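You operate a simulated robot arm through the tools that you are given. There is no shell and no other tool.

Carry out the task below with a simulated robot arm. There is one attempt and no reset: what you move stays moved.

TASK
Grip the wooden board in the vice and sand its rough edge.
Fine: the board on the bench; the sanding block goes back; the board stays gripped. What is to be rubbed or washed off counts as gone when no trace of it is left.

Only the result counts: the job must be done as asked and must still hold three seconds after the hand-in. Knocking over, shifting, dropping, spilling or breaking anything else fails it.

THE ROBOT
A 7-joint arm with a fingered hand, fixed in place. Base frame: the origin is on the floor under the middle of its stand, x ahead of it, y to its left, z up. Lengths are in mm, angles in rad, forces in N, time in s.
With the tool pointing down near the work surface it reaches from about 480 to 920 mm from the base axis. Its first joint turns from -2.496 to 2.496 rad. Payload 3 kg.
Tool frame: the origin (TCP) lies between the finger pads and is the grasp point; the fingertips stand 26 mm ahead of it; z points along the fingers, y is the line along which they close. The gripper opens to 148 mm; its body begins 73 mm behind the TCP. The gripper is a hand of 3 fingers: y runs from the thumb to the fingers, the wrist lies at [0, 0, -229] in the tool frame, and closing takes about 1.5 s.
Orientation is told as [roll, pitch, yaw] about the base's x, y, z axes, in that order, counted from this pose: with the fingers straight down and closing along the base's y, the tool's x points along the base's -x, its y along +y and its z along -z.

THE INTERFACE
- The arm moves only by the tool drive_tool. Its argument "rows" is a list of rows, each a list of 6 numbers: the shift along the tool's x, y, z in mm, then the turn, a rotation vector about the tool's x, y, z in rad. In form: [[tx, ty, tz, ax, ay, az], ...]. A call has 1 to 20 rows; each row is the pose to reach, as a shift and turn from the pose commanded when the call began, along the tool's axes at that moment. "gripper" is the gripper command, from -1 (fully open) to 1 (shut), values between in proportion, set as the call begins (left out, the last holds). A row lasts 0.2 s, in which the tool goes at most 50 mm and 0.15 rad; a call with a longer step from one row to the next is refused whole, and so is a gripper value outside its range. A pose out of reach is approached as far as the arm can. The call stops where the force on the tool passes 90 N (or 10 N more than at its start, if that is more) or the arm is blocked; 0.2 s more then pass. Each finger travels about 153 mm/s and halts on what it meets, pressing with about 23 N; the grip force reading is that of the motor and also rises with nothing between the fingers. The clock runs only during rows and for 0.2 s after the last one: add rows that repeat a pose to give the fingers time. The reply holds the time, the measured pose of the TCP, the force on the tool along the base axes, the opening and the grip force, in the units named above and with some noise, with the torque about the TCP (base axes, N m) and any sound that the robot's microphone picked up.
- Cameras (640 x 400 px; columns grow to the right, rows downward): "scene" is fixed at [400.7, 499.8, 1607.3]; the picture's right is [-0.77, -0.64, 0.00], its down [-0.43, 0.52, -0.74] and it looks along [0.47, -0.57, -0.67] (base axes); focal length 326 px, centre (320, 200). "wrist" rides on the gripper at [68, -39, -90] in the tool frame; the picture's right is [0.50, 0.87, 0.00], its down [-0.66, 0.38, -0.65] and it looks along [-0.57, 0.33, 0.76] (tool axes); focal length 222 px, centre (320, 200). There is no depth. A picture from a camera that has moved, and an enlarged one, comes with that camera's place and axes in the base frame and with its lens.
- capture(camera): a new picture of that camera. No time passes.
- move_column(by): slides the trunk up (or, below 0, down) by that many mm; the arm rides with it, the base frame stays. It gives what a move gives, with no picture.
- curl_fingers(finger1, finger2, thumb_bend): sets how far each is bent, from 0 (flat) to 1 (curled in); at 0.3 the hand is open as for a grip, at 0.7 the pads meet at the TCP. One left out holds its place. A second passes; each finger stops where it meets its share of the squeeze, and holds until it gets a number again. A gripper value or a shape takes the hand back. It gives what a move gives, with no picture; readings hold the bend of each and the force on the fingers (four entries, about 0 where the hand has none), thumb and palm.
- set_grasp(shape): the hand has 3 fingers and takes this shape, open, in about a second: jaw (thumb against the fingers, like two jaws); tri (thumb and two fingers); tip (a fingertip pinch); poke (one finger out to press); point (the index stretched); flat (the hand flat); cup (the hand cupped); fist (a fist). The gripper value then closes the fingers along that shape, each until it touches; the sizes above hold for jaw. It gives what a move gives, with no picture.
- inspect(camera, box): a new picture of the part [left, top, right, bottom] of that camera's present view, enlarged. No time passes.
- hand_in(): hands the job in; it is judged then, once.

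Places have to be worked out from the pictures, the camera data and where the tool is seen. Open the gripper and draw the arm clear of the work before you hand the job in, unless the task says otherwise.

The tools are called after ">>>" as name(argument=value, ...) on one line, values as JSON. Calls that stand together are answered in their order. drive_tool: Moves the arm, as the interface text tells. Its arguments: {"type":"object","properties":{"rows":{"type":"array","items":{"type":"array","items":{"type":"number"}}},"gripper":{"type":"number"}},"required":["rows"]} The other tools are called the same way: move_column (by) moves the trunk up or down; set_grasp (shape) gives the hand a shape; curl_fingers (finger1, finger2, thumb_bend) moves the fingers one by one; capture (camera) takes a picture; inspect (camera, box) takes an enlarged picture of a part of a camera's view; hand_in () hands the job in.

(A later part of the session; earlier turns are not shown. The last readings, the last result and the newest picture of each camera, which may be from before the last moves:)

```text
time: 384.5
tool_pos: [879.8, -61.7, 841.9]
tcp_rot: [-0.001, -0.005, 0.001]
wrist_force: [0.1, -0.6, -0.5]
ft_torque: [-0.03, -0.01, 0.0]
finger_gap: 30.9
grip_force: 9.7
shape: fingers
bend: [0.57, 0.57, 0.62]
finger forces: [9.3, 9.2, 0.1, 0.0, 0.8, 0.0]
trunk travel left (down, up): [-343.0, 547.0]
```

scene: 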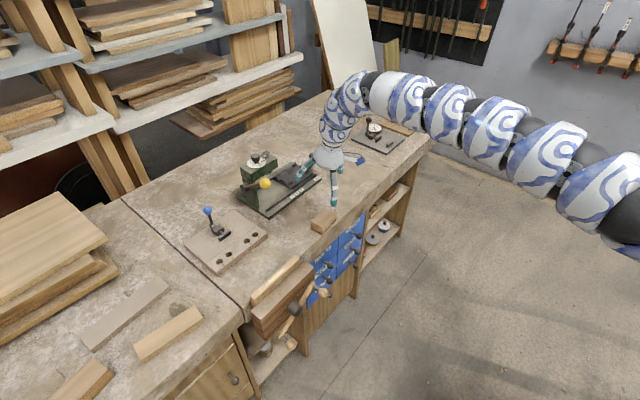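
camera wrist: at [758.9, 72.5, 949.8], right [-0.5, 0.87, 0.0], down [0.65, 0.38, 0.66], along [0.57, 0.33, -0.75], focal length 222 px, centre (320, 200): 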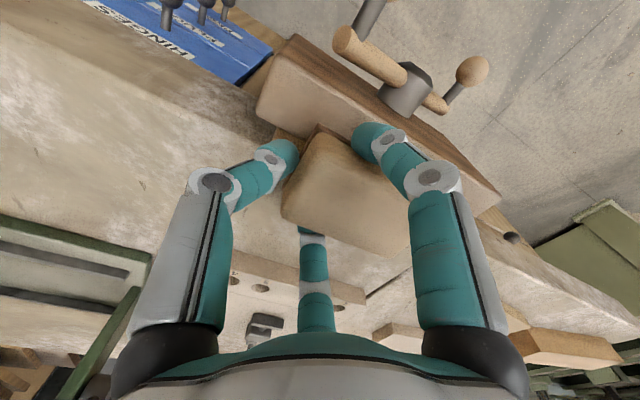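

I lower until it touches, then open.

>>> move_column(by=-5)

>>> move_column(by=-3)

>>> curl_fingers(finger1=0.46, finger2=0.46, thumb_bend=0.5)

>>> move_column(by=8)

>>> capture(camera="wrist")

>>> inspect(camera="scene", box=[280, 170, 360, 240])

```text
time: 385.0
tool_pos: [880.8, -62.6, 836.8]
tcp_rot: [0.001, -0.004, -0.001]
wrist_force: [0.8, 0.0, -1.0]
ft_torque: [-0.02, -0.03, -0.01]
finger_gap: 30.9
grip_force: 10.0
shape: fingers
bend: [0.57, 0.57, 0.62]
finger forces: [9.2, 9.1, 0.1, 0.0, 0.8, 0.1]
trunk travel left (down, up): [-338.0, 552.0]
```

```text
time: 385.5
tool_pos: [879.0, -62.3, 832.8]
tcp_rot: [0.002, -0.002, -0.003]
wrist_force: [-0.4, 0.5, 7.0]
ft_torque: [0.08, 0.17, -0.03]
finger_gap: 30.5
grip_force: 10.9
shape: fingers
bend: [0.57, 0.57, 0.62]
finger forces: [10.5, 10.3, 0.0, 0.0, 1.1, 0.0]
trunk travel left (down, up): [-335.0, 555.0]
```

```text
time: 386.5
tool_pos: [879.0, -62.0, 832.4]
tcp_rot: [0.0, -0.004, 0.0]
wrist_force: [-0.5, 2.5, 9.2]
ft_torque: [-0.31, 0.01, 0.01]
finger_gap: 64.9
grip_force: 4.5
shape: fingers
bend: [0.46, 0.46, 0.52]
finger forces: [0.0, 0.1, 0.0, 0.0, 9.4, 0.0]
trunk travel left (down, up): [-335.0, 555.0]
```

```text
time: 387.1
tool_pos: [879.5, -62.6, 841.4]
tcp_rot: [0.001, -0.002, -0.001]
wrist_force: [0.4, 0.0, 0.3]
ft_torque: [-0.03, 0.02, -0.04]
finger_gap: 68.1
grip_force: 0.1
shape: fingers
bend: [0.46, 0.46, 0.5]
finger forces: [0.0, 0.0, 0.0, 0.0, 0.0, 0.0]
trunk travel left (down, up): [-343.0, 547.0]
```

```text
taken
camera wrist: at [811.6, -101.7, 931.5], right [-0.5, 0.87, 0.0], down [0.65, 0.38, 0.66], along [0.57, 0.33, -0.76], focal length 222 px, centre (320, 200)
```

wrist: 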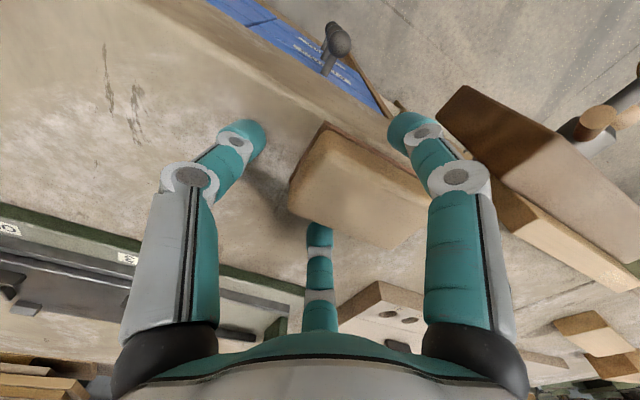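

```text
5.71 times, centred on (320, 205) of scene
camera zoom: at [400.7, 499.8, 1607.3], right [-0.77, -0.64, 0.0], down [-0.43, 0.52, -0.74], along [0.47, -0.57, -0.67], focal length 1860 px, centre (320, 171)
```

zoom: 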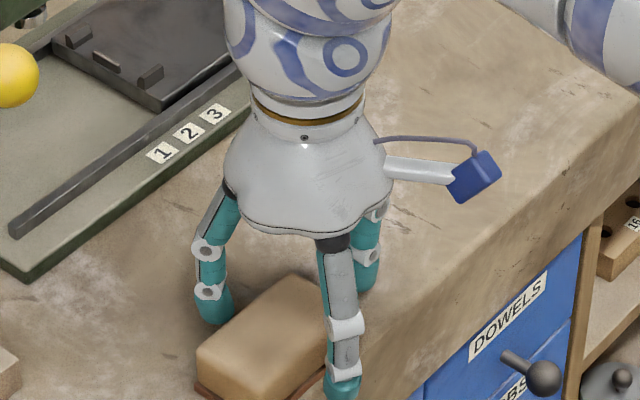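

I lift slightly, lean the hand by +0.15 (towards the left), and come down again to regrip.

>>> move_column(by=25)

>>> drive_tool(rows=[[0, -1, 0, -0.075, 0, 0], [0, -2, 0, -0.15, 0, 0], [0, -2, 0, -0.15, 0, 0]])

>>> move_column(by=-27)

>>> curl_fingers(finger1=0.9, finger2=0.9, thumb_bend=0.61)

>>> inspect(camera="scene", box=[280, 170, 360, 240])

>>> capture(camera="wrist")

```text
time: 387.8
tool_pos: [881.2, -63.3, 865.0]
tcp_rot: [0.0, -0.003, 0.003]
wrist_force: [-0.2, -0.3, 0.2]
ft_torque: [-0.02, -0.03, 0.02]
finger_gap: 68.2
grip_force: 0.0
shape: fingers
bend: [0.46, 0.46, 0.5]
finger forces: [0.0, 0.0, 0.0, 0.0, 0.1, 0.1]
trunk travel left (down, up): [-368.0, 522.0]
```

```text
time: 388.6
tool_pos: [880.7, -63.9, 866.3]
tcp_rot: [0.04, -0.002, 0.0]
wrist_force: [0.4, -0.4, -0.2]
ft_torque: [-0.02, 0.0, 0.02]
finger_gap: 68.1
grip_force: 0.0
shape: fingers
bend: [0.46, 0.46, 0.5]
finger forces: [0.0, 0.0, 0.0, 0.0, 0.0, 0.1]
out of reach, approached as far as the arm can: row 2, 3
trunk travel left (down, up): [-368.0, 522.0]
```

```text
time: 389.4
tool_pos: [880.3, -63.6, 838.6]
tcp_rot: [0.038, -0.004, -0.001]
wrist_force: [0.3, 0.1, 0.4]
ft_torque: [0.04, -0.01, -0.01]
finger_gap: 68.2
grip_force: 0.1
shape: fingers
bend: [0.46, 0.46, 0.5]
finger forces: [0.0, 0.0, 0.0, 0.0, 0.0, 0.1]
trunk travel left (down, up): [-341.0, 549.0]
```

```text
time: 390.4
tool_pos: [880.0, -63.2, 838.4]
tcp_rot: [0.037, -0.002, 0.001]
wrist_force: [0.3, -0.6, 0.0]
ft_torque: [-0.04, -0.02, 0.0]
finger_gap: 33.1
grip_force: 9.1
shape: fingers
bend: [0.57, 0.57, 0.61]
finger forces: [8.4, 8.4, 0.0, 0.0, 1.6, 0.1]
trunk travel left (down, up): [-341.0, 549.0]
```

```text
5.71 times, centred on (320, 205) of scene
camera zoom: at [400.7, 499.8, 1607.3], right [-0.77, -0.64, 0.0], down [-0.43, 0.52, -0.74], along [0.47, -0.57, -0.67], focal length 1860 px, centre (320, 171)
```

zoom: 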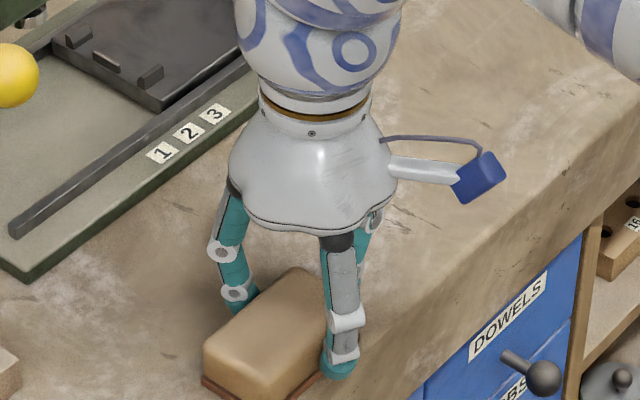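

```text
taken
camera wrist: at [811.6, -105.5, 928.2], right [-0.5, 0.87, 0.03], down [0.65, 0.35, 0.67], along [0.57, 0.35, -0.74], focal length 222 px, centre (320, 200)
```

wrist: 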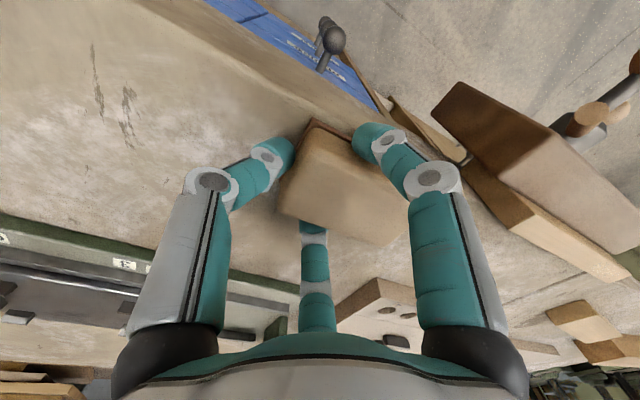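

The lean only reached 0.04 here (another joint limit), which still gains ~9 mm. I proceed with this grip: lift with the arm (keeping the trunk low) and return over the board.

>>> drive_tool(rows=[[0, 0, -20, 0, 0, 0], [0, 0, -40, 0, 0, 0], [0, 0, -58, 0, 0, 0], [5, 25, -62, 0, 0, 0], [14, 55, -62, 0, 0, 0], [23, 85, -62, 0, 0, 0], [32, 115, -62, 0, 0, 0], [41, 145, -62, 0, 0, 0], [50, 170, -62, 0, 0, 0], [55, 190, -62, 0, 0, 0], [57, 208, -62, 0, 0, 0], [58, 222, -62, 0, 0, 0]])

>>> drive_tool(rows=[[0, 5, 0, 0, 0, 0], [1, 10, 0, 0, 0, 0], [2, 15, 0, 0, 0, 0], [3, 20, 0, 0, 0, 0], [3, 20, 0, 0, 0, 0]])

>>> inspect(camera="scene", box=[230, 230, 320, 310])

```text
time: 392.9
tool_pos: [815.4, 155.0, 909.0]
tcp_rot: [0.03, -0.009, -0.001]
wrist_force: [-0.1, 0.2, -1.3]
ft_torque: [-0.05, 0.0, -0.01]
finger_gap: 33.4
grip_force: 9.5
shape: fingers
bend: [0.57, 0.57, 0.61]
finger forces: [8.3, 8.3, 0.0, 0.1, 1.4, 0.0]
out of reach, approached as far as the arm can: row 12
trunk travel left (down, up): [-341.0, 549.0]
```

```text
time: 394.1
tool_pos: [808.1, 171.2, 908.8]
tcp_rot: [0.032, -0.01, -0.001]
wrist_force: [0.8, -0.3, -0.6]
ft_torque: [0.0, 0.03, -0.02]
finger_gap: 33.1
grip_force: 9.7
shape: fingers
bend: [0.57, 0.57, 0.61]
finger forces: [8.3, 8.4, 0.0, 0.1, 1.4, 0.0]
out of reach, approached as far as the arm can: row 2, 3, 4, 5
trunk travel left (down, up): [-341.0, 549.0]
```

```text
5.00 times, centred on (275, 270) of scene
camera zoom: at [400.7, 499.8, 1607.3], right [-0.77, -0.64, 0.0], down [-0.43, 0.52, -0.74], along [0.47, -0.57, -0.67], focal length 1627 px, centre (545, -150)
```

zoom: 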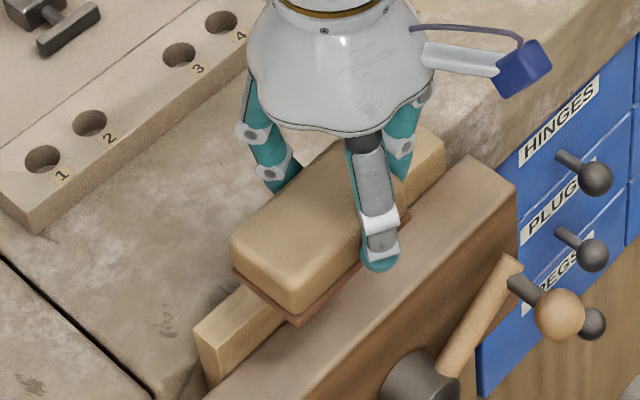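

Here the lean towards + makes it worse; the limiting joint is likely relieved by leaning the other way. I test the reach with roll -0.15 at this height.

>>> drive_tool(rows=[[0, 0, 0, 0.06, 0, 0], [0, 0, 0, 0.12, 0, 0], [0, 0, 0, 0.18, 0, 0], [0, 0, 0, 0.18, 0, 0]])

>>> drive_tool(rows=[[-5, 8, 0, 0, 0, 0], [-10, 16, 0, 0, 0, 0], [-15, 24, 0, 0, 0, 0], [-18, 32, 0, 0, 0, 0], [-18, 40, 0, 0, 0, 0]])

```text
time: 395.1
tool_pos: [807.5, 170.4, 909.0]
tcp_rot: [-0.144, -0.003, 0.0]
wrist_force: [-0.8, 0.2, -0.9]
ft_torque: [-0.01, 0.01, -0.03]
finger_gap: 33.0
grip_force: 8.9
shape: fingers
bend: [0.57, 0.57, 0.61]
finger forces: [8.4, 8.4, 0.1, 0.0, 1.3, 0.1]
trunk travel left (down, up): [-341.0, 549.0]
```

```text
time: 396.4
tool_pos: [818.4, 193.5, 901.1]
tcp_rot: [-0.141, -0.002, 0.001]
wrist_force: [-0.1, -0.3, -1.7]
ft_torque: [-0.03, -0.01, -0.01]
finger_gap: 33.0
grip_force: 8.6
shape: fingers
bend: [0.57, 0.57, 0.61]
finger forces: [8.3, 8.4, 0.1, 0.1, 1.3, 0.0]
out of reach, approached as far as the arm can: row 3, 4, 5
trunk travel left (down, up): [-341.0, 549.0]
```

Leaning the other way extends the reach to (818, 193), enough to cover the patch. I go back to the bench spot to regrip with roll ≈ -0.1.

>>> drive_tool(rows=[[-5, -25, 0, 0, 0, 0], [-13, -58, 0, -0.03, 0, 0], [-21, -91, 0, -0.06, 0, 0], [-29, -124, 0, -0.09, 0, 0], [-37, -157, 0, -0.12, 0, 0], [-45, -190, 0, -0.15, 0, 0], [-53, -222, 5, -0.178, 0, 0], [-61, -254, 10, -0.178, 0, 0], [-61, -254, 10, -0.178, 0, 0]])

>>> move_column(by=-60)

```text
time: 398.4
tool_pos: [878.5, -59.6, 926.3]
tcp_rot: [0.033, -0.004, 0.0]
wrist_force: [-0.7, 0.2, -1.8]
ft_torque: [-0.03, -0.03, 0.03]
finger_gap: 33.2
grip_force: 8.9
shape: fingers
bend: [0.57, 0.57, 0.61]
finger forces: [8.4, 8.3, 0.0, 0.0, 1.4, 0.0]
trunk travel left (down, up): [-341.0, 549.0]
```

```text
time: 399.4
tool_pos: [878.8, -59.7, 867.2]
tcp_rot: [0.033, -0.004, -0.001]
wrist_force: [-0.3, -0.3, -1.2]
ft_torque: [-0.03, -0.02, -0.01]
finger_gap: 33.0
grip_force: 8.6
shape: fingers
bend: [0.57, 0.57, 0.61]
finger forces: [8.2, 8.4, 0.0, 0.0, 1.4, 0.0]
trunk travel left (down, up): [-281.0, 609.0]
```

Lowering to the bench and releasing.

>>> move_column(by=-26)

>>> move_column(by=-4)

>>> curl_fingers(finger1=0.46, finger2=0.46, thumb_bend=0.5)

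>>> move_column(by=25)

>>> drive_tool(rows=[[0, 0, 0, 0.07, 0, 0], [0, 0, 0, 0.14, 0, 0], [0, 0, 0, 0.14, 0, 0]])

>>> capture(camera="wrist")

```text
time: 400.1
tool_pos: [878.4, -58.5, 841.0]
tcp_rot: [0.033, -0.003, 0.002]
wrist_force: [0.4, 0.0, -1.1]
ft_torque: [-0.02, 0.01, 0.0]
finger_gap: 33.0
grip_force: 9.3
shape: fingers
bend: [0.57, 0.57, 0.61]
finger forces: [8.4, 8.4, 0.0, 0.0, 1.3, 0.0]
trunk travel left (down, up): [-255.0, 635.0]
```

```text
time: 400.6
tool_pos: [877.6, -58.9, 836.9]
tcp_rot: [0.033, -0.005, -0.001]
wrist_force: [0.1, 0.0, 6.6]
ft_torque: [0.06, 0.02, -0.01]
finger_gap: 32.5
grip_force: 10.6
shape: fingers
bend: [0.57, 0.57, 0.6]
finger forces: [9.2, 9.6, 0.0, 0.1, 1.6, 0.1]
trunk travel left (down, up): [-251.0, 639.0]
```

```text
time: 401.6
tool_pos: [879.3, -59.1, 837.7]
tcp_rot: [0.033, -0.003, 0.002]
wrist_force: [0.5, -0.3, 0.2]
ft_torque: [-0.01, 0.02, 0.0]
finger_gap: 68.2
grip_force: 0.0
shape: fingers
bend: [0.46, 0.46, 0.5]
finger forces: [0.0, 0.0, 0.0, 0.0, 0.1, 0.0]
trunk travel left (down, up): [-251.0, 639.0]
```

```text
time: 402.3
tool_pos: [877.7, -59.6, 862.8]
tcp_rot: [0.035, -0.003, 0.0]
wrist_force: [-0.5, 0.2, 0.3]
ft_torque: [0.01, 0.0, 0.05]
finger_gap: 68.3
grip_force: 0.1
shape: fingers
bend: [0.46, 0.46, 0.5]
finger forces: [0.0, 0.0, 0.1, 0.0, 0.1, 0.0]
trunk travel left (down, up): [-276.0, 614.0]
```

```text
time: 403.1
tool_pos: [878.6, -58.2, 862.0]
tcp_rot: [-0.108, -0.004, 0.001]
wrist_force: [0.7, 0.1, -0.7]
ft_torque: [0.02, -0.01, -0.02]
finger_gap: 68.3
grip_force: 0.1
shape: fingers
bend: [0.46, 0.46, 0.5]
finger forces: [0.1, 0.0, 0.0, 0.0, 0.0, 0.0]
trunk travel left (down, up): [-276.0, 614.0]
```

```text
taken
camera wrist: at [809.8, -88.0, 956.6], right [-0.5, 0.86, -0.09], down [0.65, 0.45, 0.61], along [0.57, 0.24, -0.79], focal length 222 px, centre (320, 200)
```

wrist: 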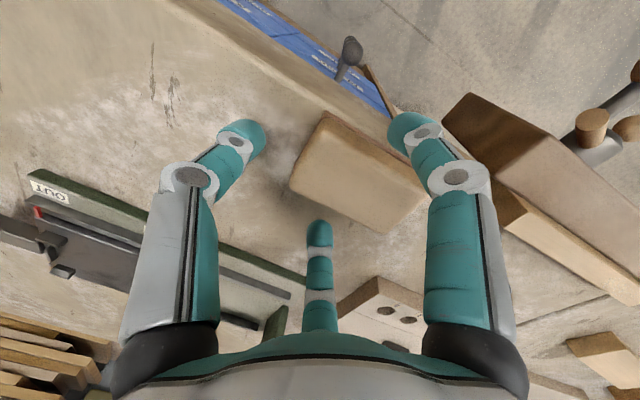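

Leaned to -0.108. I descend and close again.

>>> move_column(by=-24)

>>> curl_fingers(finger1=0.9, finger2=0.9, thumb_bend=0.61)

>>> inspect(camera="scene", box=[280, 170, 360, 240])

>>> capture(camera="wrist")

```text
time: 403.8
tool_pos: [878.4, -59.5, 837.4]
tcp_rot: [-0.106, -0.004, 0.001]
wrist_force: [-0.3, -0.1, -0.3]
ft_torque: [-0.02, 0.05, -0.01]
finger_gap: 68.5
grip_force: 0.0
shape: fingers
bend: [0.46, 0.46, 0.5]
finger forces: [0.1, 0.0, 0.1, 0.1, 0.0, 0.0]
trunk travel left (down, up): [-252.0, 638.0]
```

```text
time: 404.8
tool_pos: [878.3, -58.6, 838.1]
tcp_rot: [-0.107, -0.003, 0.0]
wrist_force: [-0.4, 0.4, 0.2]
ft_torque: [0.0, -0.03, 0.0]
finger_gap: 34.0
grip_force: 9.4
shape: fingers
bend: [0.57, 0.57, 0.6]
finger forces: [8.2, 8.2, 0.1, 0.0, 1.8, 0.0]
trunk travel left (down, up): [-252.0, 638.0]
```

```text
5.71 times, centred on (320, 205) of scene
camera zoom: at [400.7, 499.8, 1607.3], right [-0.77, -0.64, 0.0], down [-0.43, 0.52, -0.74], along [0.47, -0.57, -0.67], focal length 1860 px, centre (320, 171)
```

zoom: 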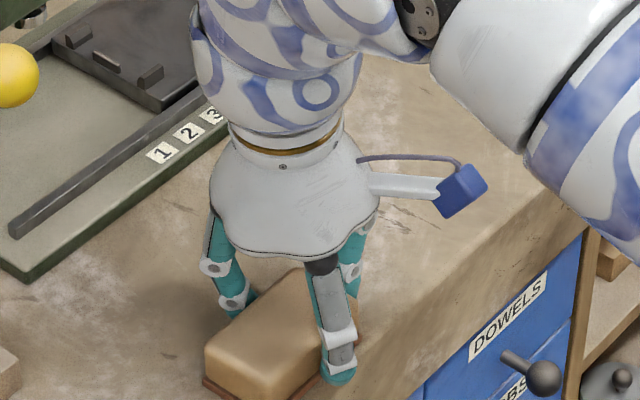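

```text
taken
camera wrist: at [809.9, -88.1, 932.6], right [-0.5, 0.86, -0.09], down [0.65, 0.45, 0.61], along [0.57, 0.24, -0.78], focal length 222 px, centre (320, 200)
```

wrist: 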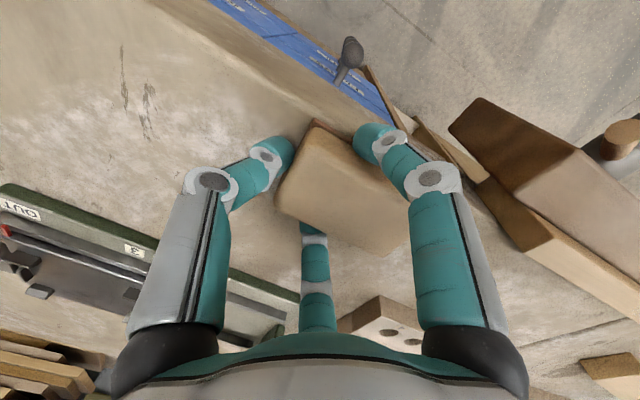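

Gripped level with roll -0.107. I lift with the trunk and move over the board.

>>> move_column(by=110)

>>> drive_tool(rows=[[6, 25, 2, 0, 0, 0], [13, 53, 5, 0, 0, 0], [20, 82, 8, 0, 0, 0], [27, 111, 11, 0, 0, 0], [34, 140, 14, 0, 0, 0], [41, 169, 17, 0, 0, 0], [48, 195, 19, 0, 0, 0], [52, 212.4, 20.4, 0, 0, 0]])

>>> drive_tool(rows=[[0, 10, 0, 0, 0, 0], [0, 20, 0, 0, 0, 0], [0, 28, 0, 0, 0, 0], [0, 36, 0, 0, 0, 0]])

>>> inspect(camera="scene", box=[230, 230, 320, 310])

```text
time: 406.2
tool_pos: [879.0, -58.8, 947.7]
tcp_rot: [-0.107, -0.004, 0.0]
wrist_force: [0.8, 0.1, -0.1]
ft_torque: [-0.04, 0.01, 0.0]
finger_gap: 34.0
grip_force: 9.3
shape: fingers
bend: [0.57, 0.57, 0.6]
finger forces: [8.2, 8.2, 0.0, 0.1, 1.8, 0.0]
trunk travel left (down, up): [-362.0, 528.0]
```

```text
time: 408.0
tool_pos: [826.6, 148.2, 904.0]
tcp_rot: [-0.106, -0.002, 0.0]
wrist_force: [0.7, -0.7, -0.3]
ft_torque: [-0.03, 0.01, 0.0]
finger_gap: 34.0
grip_force: 9.4
shape: fingers
bend: [0.57, 0.57, 0.6]
finger forces: [8.2, 8.3, 0.0, 0.1, 1.8, 0.0]
trunk travel left (down, up): [-362.0, 528.0]
```

```text
time: 409.0
tool_pos: [826.5, 178.8, 902.3]
tcp_rot: [-0.107, -0.005, 0.0]
wrist_force: [0.4, 0.1, -1.7]
ft_torque: [-0.03, -0.03, 0.0]
finger_gap: 34.0
grip_force: 9.1
shape: fingers
bend: [0.57, 0.57, 0.6]
finger forces: [8.3, 8.2, 0.0, 0.0, 1.6, 0.0]
out of reach, approached as far as the arm can: row 4
trunk travel left (down, up): [-362.0, 528.0]
```

```text
5.00 times, centred on (275, 270) of scene
camera zoom: at [400.7, 499.8, 1607.3], right [-0.77, -0.64, 0.0], down [-0.43, 0.52, -0.74], along [0.47, -0.57, -0.67], focal length 1627 px, centre (545, -150)
```

zoom: 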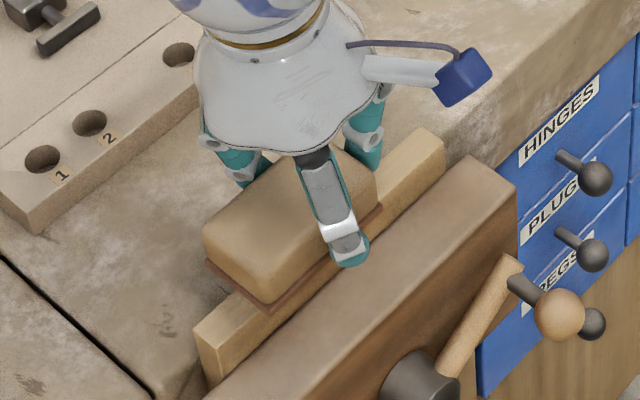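

Pad front is at y≈238 now. I lower onto the board here and press gently.

>>> drive_tool(rows=[[0, -5, 15, 0, 0, 0], [0, -4, 28, 0, 0, 0], [0, -3, 36, 0, 0, 0], [0, -2, 39, 0, 0, 0], [0, -2, 42, 0, 0, 0], [0, -2, 44, 0, 0, 0]])

```text
time: 410.4
tool_pos: [826.0, 171.5, 859.7]
tcp_rot: [-0.108, -0.005, 0.001]
wrist_force: [-1.0, 1.9, 11.0]
ft_torque: [0.09, -0.03, 0.0]
finger_gap: 34.1
grip_force: 11.7
shape: fingers
bend: [0.56, 0.57, 0.6]
finger forces: [10.2, 9.9, 0.0, 0.0, 2.1, 0.0]
trunk travel left (down, up): [-362.0, 528.0]
```

About 11 N. Now several strokes back and forth over the left part of the patch.

>>> drive_tool(rows=[[1, 6, -0.2, 0, 0, 0], [4, 11.9, -0.8, 0, 0, 0], [2, 6, 0, 0, 0, 0], [0, -3, 1, 0, 0, 0], [0, -11.9, 2, 0, 0, 0], [0, -20.9, 3, 0, 0, 0], [0, -29.8, 4.2, 0, 0, 0], [0, -20.9, 3.2, 0, 0, 0], [0, -11.9, 2.3, 0, 0, 0], [0, -3, 1.5, 0, 0, 0], [1, 6, 0.6, 0, 0, 0], [4, 11.9, 0, 0, 0, 0], [2, 6, 0.8, 0, 0, 0], [0, -3, 1.8, 0, 0, 0], [0, -11.9, 2.8, 0, 0, 0], [0, -20.9, 3.8, 0, 0, 0], [0, -29.8, 5, 0, 0, 0], [0, -39.8, 6, 0, 0, 0], [0, -49.7, 7, 0, 0, 0]])

>>> inspect(camera="scene", box=[235, 255, 305, 312])

```text
time: 414.4
tool_pos: [824.8, 119.1, 857.3]
tcp_rot: [-0.108, -0.004, -0.001]
wrist_force: [-0.6, 4.3, 12.0]
ft_torque: [0.21, -0.04, 0.02]
finger_gap: 33.7
grip_force: 11.0
shape: fingers
bend: [0.56, 0.57, 0.6]
finger forces: [10.3, 10.6, 0.1, 0.1, 1.2, 0.0]
trunk travel left (down, up): [-362.0, 528.0]
```

```text
7.02 times, centred on (270, 284) of scene
camera zoom: at [400.7, 499.8, 1607.3], right [-0.77, -0.64, 0.0], down [-0.43, 0.52, -0.74], along [0.47, -0.57, -0.67], focal length 2284 px, centre (671, -386)
```

zoom: 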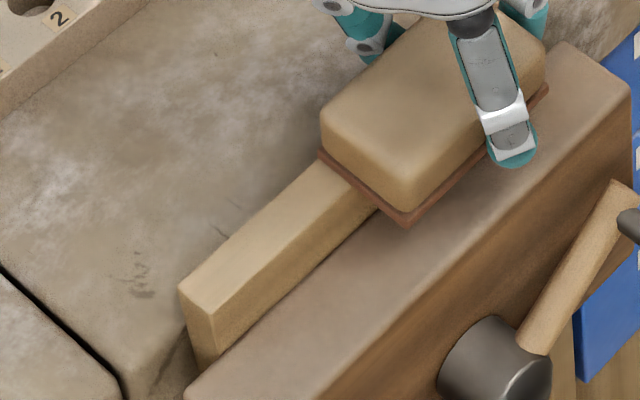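

The exposed part looks smooth. I zoom in closely for any remaining fibres.

>>> inspect(camera="scene", box=[252, 275, 292, 305])

>>> inspect(camera="scene", box=[270, 262, 300, 285])

```text
13.33 times, centred on (272, 290) of scene
camera zoom: at [400.7, 499.8, 1607.3], right [-0.77, -0.64, 0.0], down [-0.43, 0.52, -0.74], along [0.47, -0.57, -0.67], focal length 4340 px, centre (960, -1000)
```

zoom: 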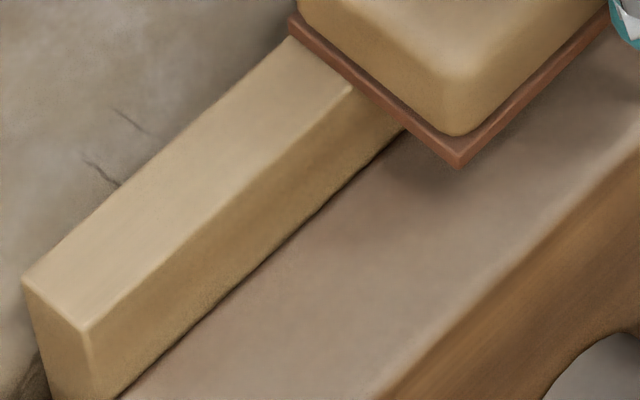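

```text
16.00 times, centred on (285, 274) of scene
camera zoom: at [400.7, 499.8, 1607.3], right [-0.77, -0.64, 0.0], down [-0.43, 0.52, -0.74], along [0.47, -0.57, -0.67], focal length 5208 px, centre (880, -976)
```

zoom: 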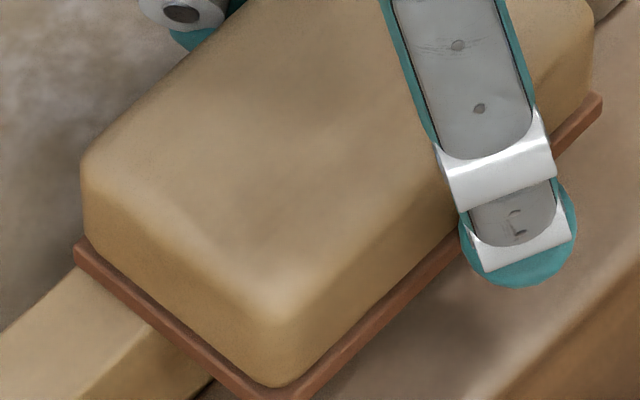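

The left part is clean. A few more strokes over the middle and right part, then I lift and inspect everything.

>>> drive_tool(rows=[[0, -10, 1.5, 0, 0, 0], [0, -20, 2.6, 0, 0, 0], [0, -30, 3.6, 0, 0, 0], [0, -20, 3, 0, 0, 0], [0, -10, 2, 0, 0, 0], [0, 0, 1, 0, 0, 0], [0, 10, 0, 0, 0, 0], [0, 20, -1, 0, 0, 0], [0, 30, -2, 0, 0, 0], [0, 40, -3, 0, 0, 0], [0, 30, -1.8, 0, 0, 0], [0, 20, -0.7, 0, 0, 0], [0, 10, 0.4, 0, 0, 0], [0, 0, 1.5, 0, 0, 0], [0, -10, 2.6, 0, 0, 0], [0, -20, 3.7, 0, 0, 0], [0, -10, 2.5, 0, 0, 0], [0, 0, 1.2, 0, 0, 0], [0, 10, 0.2, 0, 0, 0], [0, 20, -1, 0, 0, 0]])

>>> drive_tool(rows=[[0, 2, -20, 0, 0, 0], [0, 4, -45, 0, 0, 0], [-5, -20, -55, 0, 0, 0], [-15, -55, -58, 0, 0, 0], [-25, -90, -60, 0, 0, 0], [-35, -125, -62, 0, 0, 0]])

>>> inspect(camera="scene", box=[245, 245, 325, 310])

>>> capture(camera="wrist")

```text
time: 418.6
tool_pos: [827.0, 140.3, 857.2]
tcp_rot: [-0.103, -0.005, 0.0]
wrist_force: [0.7, -1.3, 2.0]
ft_torque: [0.01, -0.05, 0.01]
finger_gap: 33.3
grip_force: 9.9
shape: fingers
bend: [0.57, 0.57, 0.6]
finger forces: [8.8, 9.2, 0.0, 0.0, 1.5, 0.1]
trunk travel left (down, up): [-362.0, 528.0]
```

```text
time: 420.0
tool_pos: [861.4, 19.2, 929.4]
tcp_rot: [-0.107, -0.002, 0.001]
wrist_force: [0.3, 0.5, -1.6]
ft_torque: [-0.03, 0.01, -0.01]
finger_gap: 32.8
grip_force: 9.6
shape: fingers
bend: [0.57, 0.57, 0.6]
finger forces: [8.9, 8.7, 0.0, 0.0, 1.3, 0.0]
trunk travel left (down, up): [-362.0, 528.0]
```

```text
6.15 times, centred on (285, 278) of scene
camera zoom: at [400.7, 499.8, 1607.3], right [-0.77, -0.64, 0.0], down [-0.43, 0.52, -0.74], along [0.47, -0.57, -0.67], focal length 2003 px, centre (535, -277)
```

zoom: 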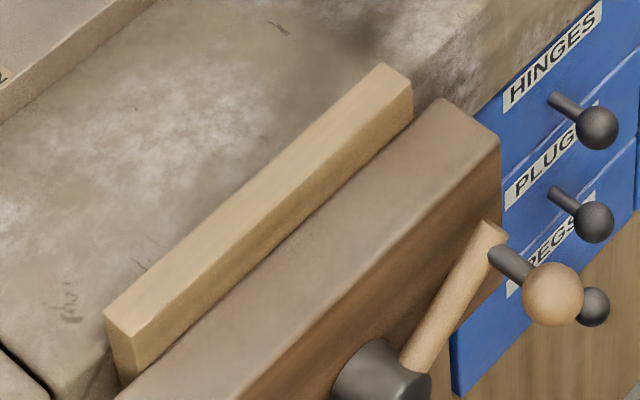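

```text
taken
camera wrist: at [793.3, -9.2, 1024.1], right [-0.5, 0.86, -0.09], down [0.65, 0.45, 0.61], along [0.57, 0.24, -0.79], focal length 222 px, centre (320, 200)
```

wrist: 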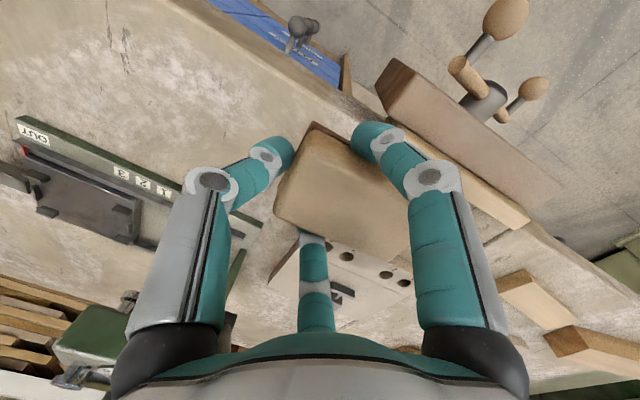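

The whole edge looks smooth; I check at high zoom in sections.

>>> inspect(camera="scene", box=[255, 272, 285, 300])

>>> inspect(camera="scene", box=[270, 260, 300, 285])

>>> inspect(camera="scene", box=[282, 250, 307, 270])

>>> inspect(camera="wrist", box=[410, 140, 540, 240])

```text
14.29 times, centred on (270, 286) of scene
camera zoom: at [400.7, 499.8, 1607.3], right [-0.77, -0.64, 0.0], down [-0.43, 0.52, -0.74], along [0.47, -0.57, -0.67], focal length 4650 px, centre (1034, -1029)
```

zoom: 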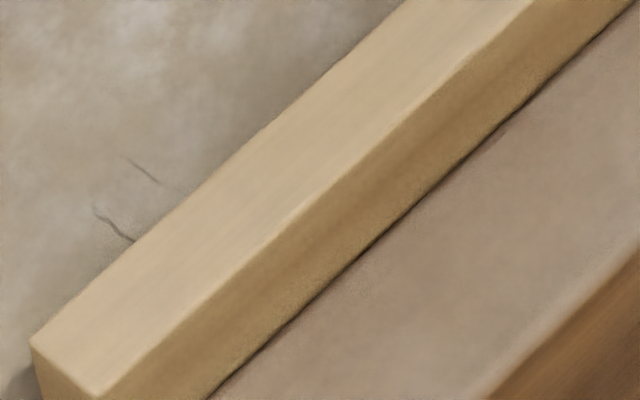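

```text
16.00 times, centred on (285, 272) of scene
camera zoom: at [400.7, 499.8, 1607.3], right [-0.77, -0.64, 0.0], down [-0.43, 0.52, -0.74], along [0.47, -0.57, -0.67], focal length 5208 px, centre (880, -960)
```

zoom: 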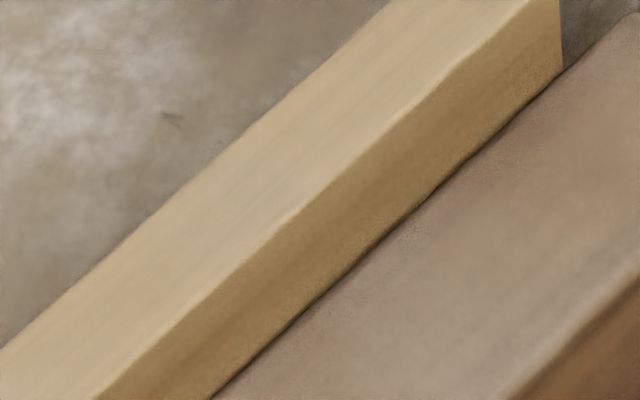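

```text
16.00 times, centred on (294, 260) of scene
camera zoom: at [400.7, 499.8, 1607.3], right [-0.77, -0.64, 0.0], down [-0.43, 0.52, -0.74], along [0.47, -0.57, -0.67], focal length 5208 px, centre (728, -760)
```

zoom: 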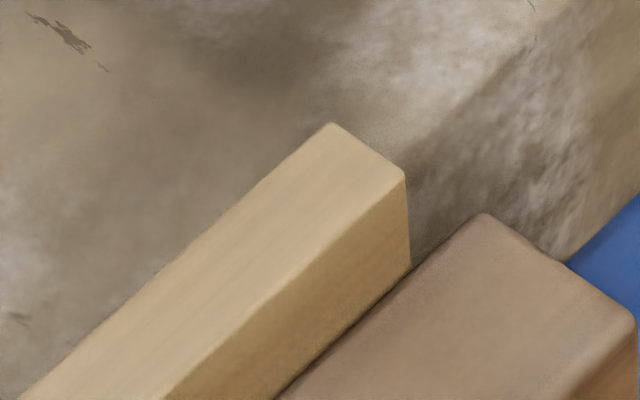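

```text
4.00 times, centred on (475, 190) of wrist
camera zoom: at [793.3, -9.2, 1024.1], right [-0.5, 0.86, -0.09], down [0.65, 0.45, 0.61], along [0.57, 0.24, -0.79], focal length 888 px, centre (-300, 240)
```

zoom: 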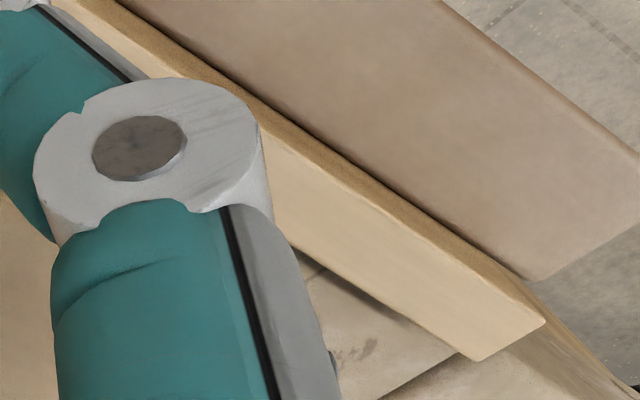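

The edge is completely smooth along its whole length and the board has not moved. Now the block goes home (centre ≈(937, -357)). That spot needs a tilted hand, so I first set it down at an intermediate spot about (880, -335) to regrip.

>>> drive_tool(rows=[[-1, -33, 3.6, 0, 0, 0], [-3, -67, 7.2, 0, 0, 0], [-5, -100, 10.8, 0, 0, 0], [-7, -134, 14.4, 0, 0, 0], [-9, -168, 18, 0, 0, 0], [-11, -202, 21.7, 0, 0, 0], [-12, -236, 25.3, 0, 0, 0], [-14, -270, 29, 0, 0, 0], [-16, -303, 32.5, 0, 0, 0], [-17, -336, 36, 0, 0, 0], [-19, -368.9, 39.6, 0, 0, 0], [-19, -368.9, 39.6, 0, 0, 0]])

>>> capture(camera="wrist")

>>> capture(camera="scene")

```text
time: 422.6
tool_pos: [880.2, -348.1, 930.5]
tcp_rot: [-0.106, -0.004, 0.001]
wrist_force: [0.5, 0.1, -1.1]
ft_torque: [-0.03, 0.01, -0.02]
finger_gap: 32.6
grip_force: 9.9
shape: fingers
bend: [0.57, 0.57, 0.6]
finger forces: [8.7, 8.6, 0.0, 0.0, 1.3, 0.0]
trunk travel left (down, up): [-362.0, 528.0]
```

```text
taken
camera wrist: at [811.7, -377.8, 1025.9], right [-0.5, 0.86, -0.09], down [0.65, 0.45, 0.61], along [0.57, 0.24, -0.78], focal length 222 px, centre (320, 200)
```

wrist: 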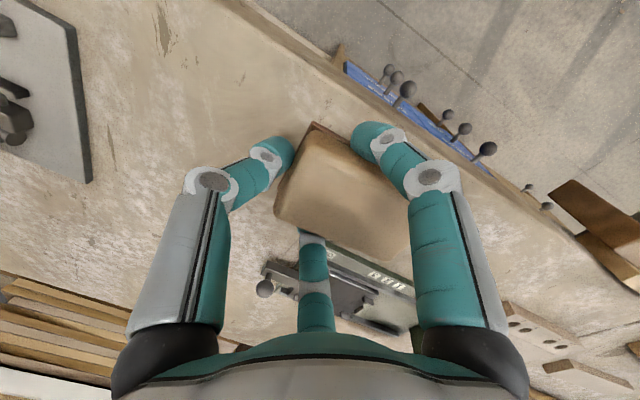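

```text
taken
```

scene: 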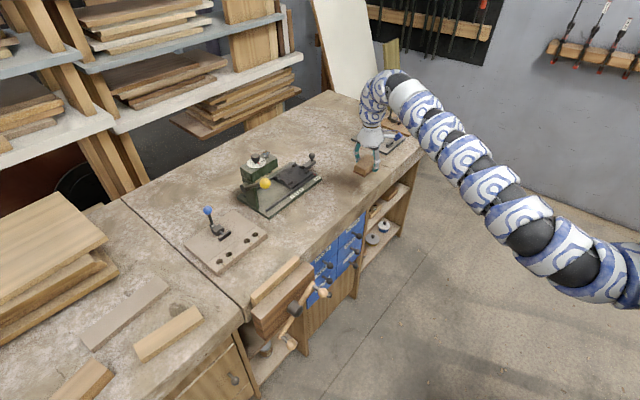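

I lower the block to the bench here in steps.

>>> move_column(by=-86)

>>> move_column(by=-6)

>>> move_column(by=-4)

```text
time: 423.9
tool_pos: [880.4, -347.7, 845.5]
tcp_rot: [-0.107, -0.004, 0.0]
wrist_force: [0.3, -0.4, -1.2]
ft_torque: [-0.01, 0.01, 0.02]
finger_gap: 32.8
grip_force: 8.8
shape: fingers
bend: [0.57, 0.57, 0.6]
finger forces: [8.7, 8.6, 0.1, 0.0, 1.2, 0.1]
trunk travel left (down, up): [-276.0, 614.0]
```

```text
time: 424.4
tool_pos: [878.9, -348.0, 839.2]
tcp_rot: [-0.107, -0.004, 0.0]
wrist_force: [0.3, 0.7, -1.1]
ft_torque: [-0.05, 0.0, 0.0]
finger_gap: 32.8
grip_force: 9.0
shape: fingers
bend: [0.57, 0.57, 0.6]
finger forces: [8.7, 8.5, 0.0, 0.1, 1.2, 0.0]
trunk travel left (down, up): [-270.0, 620.0]
```

```text
time: 424.9
tool_pos: [880.7, -348.0, 835.7]
tcp_rot: [-0.107, -0.004, 0.0]
wrist_force: [0.1, 0.0, -0.6]
ft_torque: [0.01, 0.02, 0.01]
finger_gap: 33.0
grip_force: 8.9
shape: fingers
bend: [0.57, 0.57, 0.6]
finger forces: [8.7, 8.6, 0.0, 0.0, 1.4, 0.0]
trunk travel left (down, up): [-266.0, 624.0]
```

>>> move_column(by=-2)

>>> curl_fingers(finger1=0.46, finger2=0.46, thumb_bend=0.5)

>>> move_column(by=60)

>>> inspect(camera="scene", box=[335, 150, 385, 190])

>>> capture(camera="wrist")

```text
time: 425.4
tool_pos: [880.1, -347.3, 834.9]
tcp_rot: [-0.106, -0.005, 0.0]
wrist_force: [0.1, 1.1, 7.6]
ft_torque: [0.12, -0.21, 0.0]
finger_gap: 32.8
grip_force: 13.1
shape: fingers
bend: [0.57, 0.57, 0.6]
finger forces: [9.3, 15.4, 0.0, 0.0, 1.5, 0.0]
trunk travel left (down, up): [-264.0, 626.0]
```

```text
time: 426.4
tool_pos: [878.9, -347.8, 834.4]
tcp_rot: [-0.107, -0.005, -0.001]
wrist_force: [-2.8, -4.1, 15.4]
ft_torque: [0.15, -0.42, -0.1]
finger_gap: 68.0
grip_force: 7.8
shape: fingers
bend: [0.46, 0.51, 0.5]
finger forces: [0.1, 15.1, 0.0, 0.0, 0.0, 0.1]
trunk travel left (down, up): [-264.0, 626.0]
```

```text
time: 427.4
tool_pos: [880.3, -347.6, 894.0]
tcp_rot: [-0.107, -0.003, 0.0]
wrist_force: [-0.5, -0.6, 0.3]
ft_torque: [0.03, -0.02, -0.03]
finger_gap: 68.4
grip_force: 0.1
shape: fingers
bend: [0.46, 0.46, 0.5]
finger forces: [0.1, 0.0, 0.0, 0.1, 0.0, 0.0]
trunk travel left (down, up): [-324.0, 566.0]
```

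```text
10.00 times, centred on (360, 170) of scene
camera zoom: at [400.7, 499.8, 1607.3], right [-0.77, -0.64, 0.0], down [-0.43, 0.52, -0.74], along [0.47, -0.57, -0.67], focal length 3255 px, centre (-80, 500)
```

zoom: 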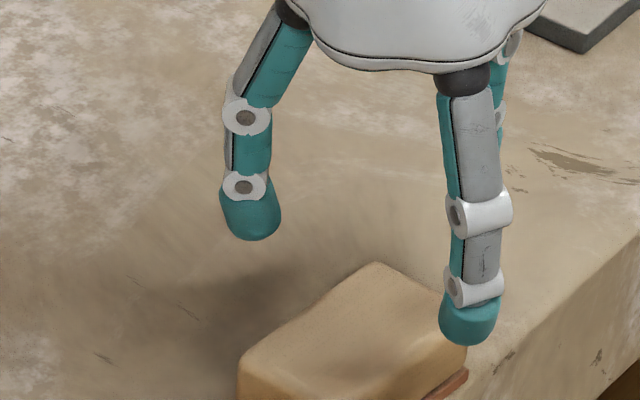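

```text
taken
camera wrist: at [811.7, -377.2, 987.9], right [-0.5, 0.86, -0.09], down [0.65, 0.45, 0.61], along [0.57, 0.24, -0.79], focal length 222 px, centre (320, 200)
```

wrist: 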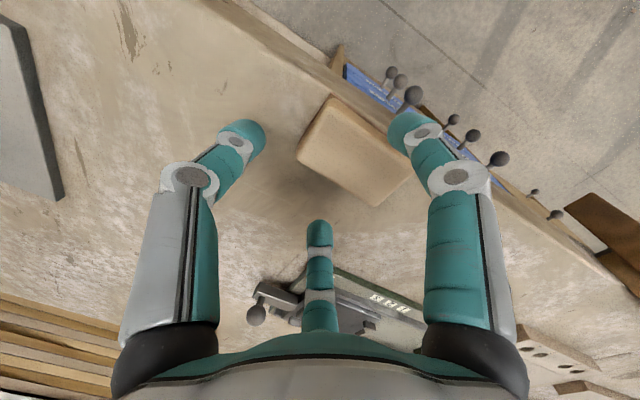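

The block is on the bench. I raise the trunk (lowering the arm) for better outward reach, and take the tilted grip orientation (pitch -0.22) above the block.

>>> move_column(by=140)

>>> drive_tool(rows=[[0, 5, 20, -0.02, -0.03, 0], [0, 10, 42, -0.04, -0.07, 0], [1, 15, 64, -0.06, -0.11, 0], [2, 20, 86, -0.08, -0.15, 0], [2, 25, 106, -0.1, -0.19, 0], [3, 30.7, 126.5, -0.107, -0.22, 0], [3, 30.7, 126.5, -0.107, -0.22, 0]])

>>> inspect(camera="wrist", box=[230, 30, 430, 210])

>>> inspect(camera="scene", box=[335, 160, 385, 200])

```text
time: 429.1
tool_pos: [881.1, -348.9, 1033.4]
tcp_rot: [-0.107, -0.003, 0.0]
wrist_force: [0.3, -1.0, 0.6]
ft_torque: [-0.01, -0.01, -0.01]
finger_gap: 68.3
grip_force: 0.0
shape: fingers
bend: [0.46, 0.46, 0.5]
finger forces: [0.1, 0.0, 0.0, 0.0, 0.0, 0.1]
trunk travel left (down, up): [-464.0, 426.0]
```

```text
time: 430.7
tool_pos: [887.0, -336.0, 927.2]
tcp_rot: [-0.004, -0.191, 0.01]
wrist_force: [-0.5, 0.9, -0.9]
ft_torque: [-0.02, -0.02, 0.04]
finger_gap: 68.4
grip_force: 0.1
shape: fingers
bend: [0.46, 0.46, 0.5]
finger forces: [0.0, 0.0, 0.1, 0.0, 0.1, 0.0]
out of reach, approached as far as the arm can: row 5, 6, 7
trunk travel left (down, up): [-464.0, 426.0]
```

```text
2.22 times, centred on (330, 120) of wrist
camera zoom: at [803.7, -375.0, 1003.6], right [-0.5, 0.86, -0.1], down [0.52, 0.39, 0.76], along [0.7, 0.33, -0.64], focal length 494 px, centre (298, 378)
```

zoom: 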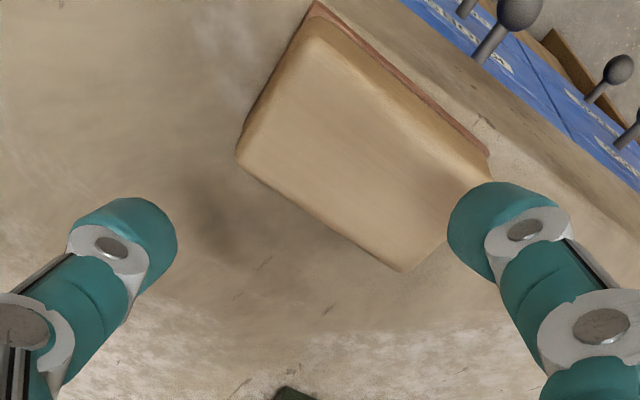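

```text
10.00 times, centred on (360, 180) of scene
camera zoom: at [400.7, 499.8, 1607.3], right [-0.77, -0.64, 0.0], down [-0.43, 0.52, -0.74], along [0.47, -0.57, -0.67], focal length 3255 px, centre (-80, 400)
```

zoom: 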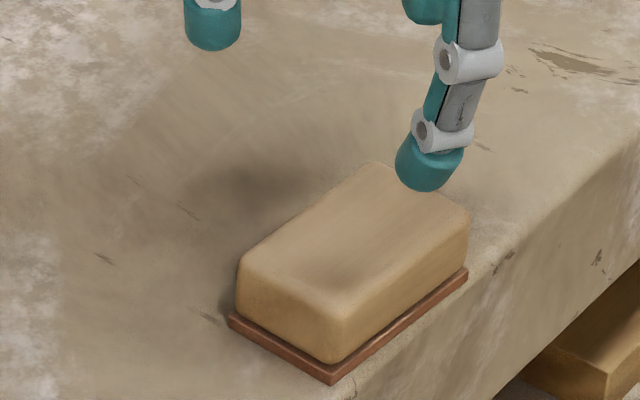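

The block sits at about (875, -328), turned ≈ -0.11 rad. I align yaw and move over it.

>>> drive_tool(rows=[[4, 1, 0, 0, 0, 0.04], [8, 3, 0, 0, 0, 0.08], [12, 5, 2, 0, 0, 0.12], [14, 5, 5, 0, 0, 0.12]])

```text
time: 431.7
tool_pos: [886.0, -363.5, 915.0]
tcp_rot: [0.003, -0.203, -0.106]
wrist_force: [0.0, 0.4, -0.5]
ft_torque: [-0.01, 0.0, -0.02]
finger_gap: 68.4
grip_force: 0.0
shape: fingers
bend: [0.46, 0.46, 0.5]
finger forces: [0.0, 0.1, 0.0, 0.1, 0.0, 0.1]
out of reach, approached as far as the arm can: row 1, 2, 3, 4
trunk travel left (down, up): [-464.0, 426.0]
```

With the tilt the arm can't come this close at this height; I raise the trunk 70 mm and lower the arm to allow it.

>>> move_column(by=70)

>>> drive_tool(rows=[[5, 4, 18, 0, 0, 0], [11, 9, 36, 0, 0, 0], [18, 15, 52, 0, 0, 0], [25, 22, 66, 0, 0, 0], [32.6, 30.9, 75, 0, 0, 0], [32.6, 30.9, 75, 0, 0, 0]])

>>> capture(camera="wrist")

```text
time: 432.8
tool_pos: [885.6, -362.7, 985.5]
tcp_rot: [0.004, -0.205, -0.105]
wrist_force: [0.1, 0.7, -0.4]
ft_torque: [-0.03, -0.02, 0.01]
finger_gap: 68.5
grip_force: 0.1
shape: fingers
bend: [0.46, 0.46, 0.5]
finger forces: [0.0, 0.1, 0.0, 0.0, 0.1, 0.1]
trunk travel left (down, up): [-534.0, 356.0]
```

```text
time: 434.2
tool_pos: [881.3, -331.3, 904.4]
tcp_rot: [0.004, -0.201, -0.105]
wrist_force: [0.0, 0.1, -0.2]
ft_torque: [0.0, -0.01, -0.03]
finger_gap: 68.4
grip_force: 0.1
shape: fingers
bend: [0.46, 0.46, 0.5]
finger forces: [0.0, 0.1, 0.1, 0.0, 0.0, 0.0]
out of reach, approached as far as the arm can: row 3, 4, 5, 6
trunk travel left (down, up): [-534.0, 356.0]
```

```text
taken
camera wrist: at [792.5, -361.5, 979.3], right [-0.4, 0.91, -0.1], down [0.55, 0.32, 0.77], along [0.74, 0.25, -0.63], focal length 222 px, centre (320, 200)
```

wrist: 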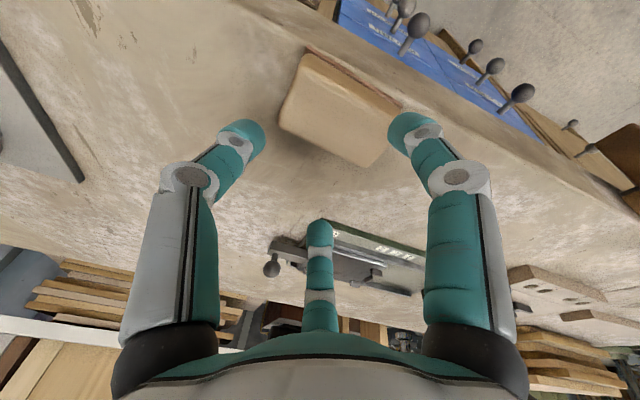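

Close. I ease the tilt to -0.175 and shift 8 mm inward.

>>> drive_tool(rows=[[4, 0.5, 2, 0, 0.013, 0], [8.5, 1, 4, 0, 0.026, 0], [8.5, 1, 10, 0, 0.026, 0], [8.5, 1, 10, 0, 0.026, 0]])

>>> inspect(camera="wrist", box=[220, 30, 440, 210])

```text
time: 435.2
tool_pos: [874.7, -329.4, 891.4]
tcp_rot: [0.005, -0.177, -0.103]
wrist_force: [-0.6, 0.2, -0.1]
ft_torque: [-0.02, 0.04, 0.01]
finger_gap: 68.2
grip_force: 0.0
shape: fingers
bend: [0.46, 0.46, 0.5]
finger forces: [0.0, 0.1, 0.1, 0.0, 0.0, 0.0]
trunk travel left (down, up): [-534.0, 356.0]
```

```text
2.22 times, centred on (330, 120) of wrist
camera zoom: at [787.6, -360.1, 969.4], right [-0.4, 0.91, -0.09], down [0.57, 0.32, 0.76], along [0.72, 0.26, -0.64], focal length 494 px, centre (298, 378)
```

zoom: 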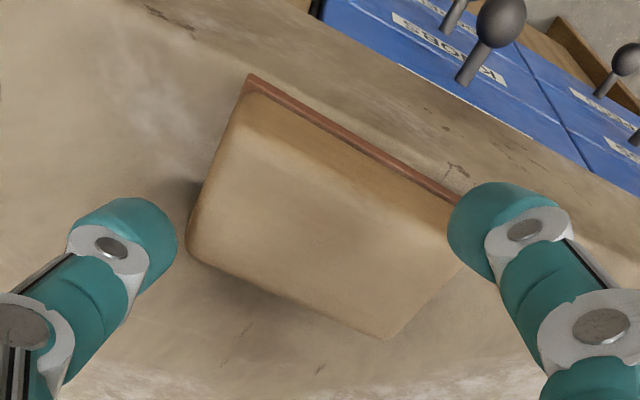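

Aligned well enough. I preshape, descend to TCP z≈843 and grip as in the first pick-up.

>>> curl_fingers(finger1=0.46, finger2=0.46, thumb_bend=0.43)

>>> move_column(by=-48)

>>> capture(camera="wrist")

>>> inspect(camera="scene", box=[320, 140, 400, 205])

```text
time: 436.2
tool_pos: [874.2, -329.9, 892.0]
tcp_rot: [0.004, -0.179, -0.106]
wrist_force: [0.3, -1.1, -0.1]
ft_torque: [0.01, 0.0, 0.01]
finger_gap: 79.6
grip_force: 0.0
shape: fingers
bend: [0.46, 0.46, 0.43]
finger forces: [0.0, 0.0, 0.0, 0.0, 0.0, 0.0]
trunk travel left (down, up): [-534.0, 356.0]
```

```text
time: 437.1
tool_pos: [874.8, -329.8, 843.8]
tcp_rot: [0.003, -0.179, -0.104]
wrist_force: [-0.6, 0.9, 0.2]
ft_torque: [-0.01, -0.01, -0.02]
finger_gap: 79.9
grip_force: 0.1
shape: fingers
bend: [0.46, 0.46, 0.43]
finger forces: [0.0, 0.0, 0.1, 0.0, 0.1, 0.1]
trunk travel left (down, up): [-486.0, 404.0]
```

```text
taken
camera wrist: at [787.5, -360.0, 921.6], right [-0.4, 0.91, -0.09], down [0.57, 0.32, 0.76], along [0.72, 0.26, -0.64], focal length 222 px, centre (320, 200)
```

wrist: 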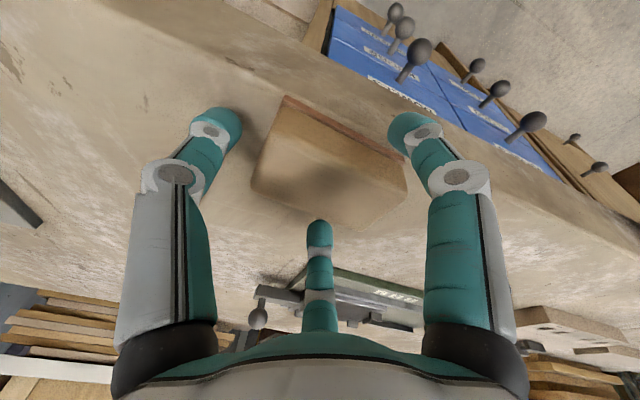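

```text
6.15 times, centred on (360, 172) of scene
camera zoom: at [400.7, 499.8, 1607.3], right [-0.77, -0.64, 0.0], down [-0.43, 0.52, -0.74], along [0.47, -0.57, -0.67], focal length 2003 px, centre (74, 369)
```

zoom: 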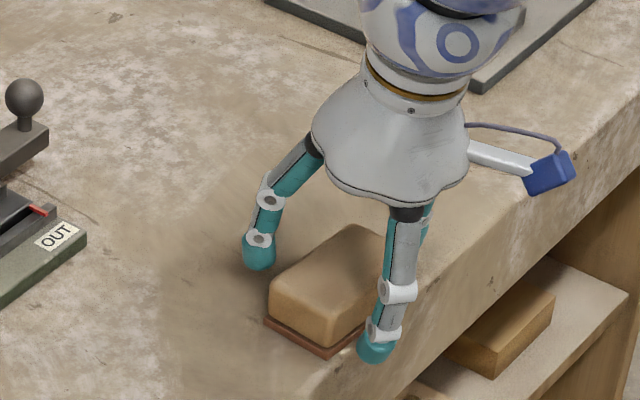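

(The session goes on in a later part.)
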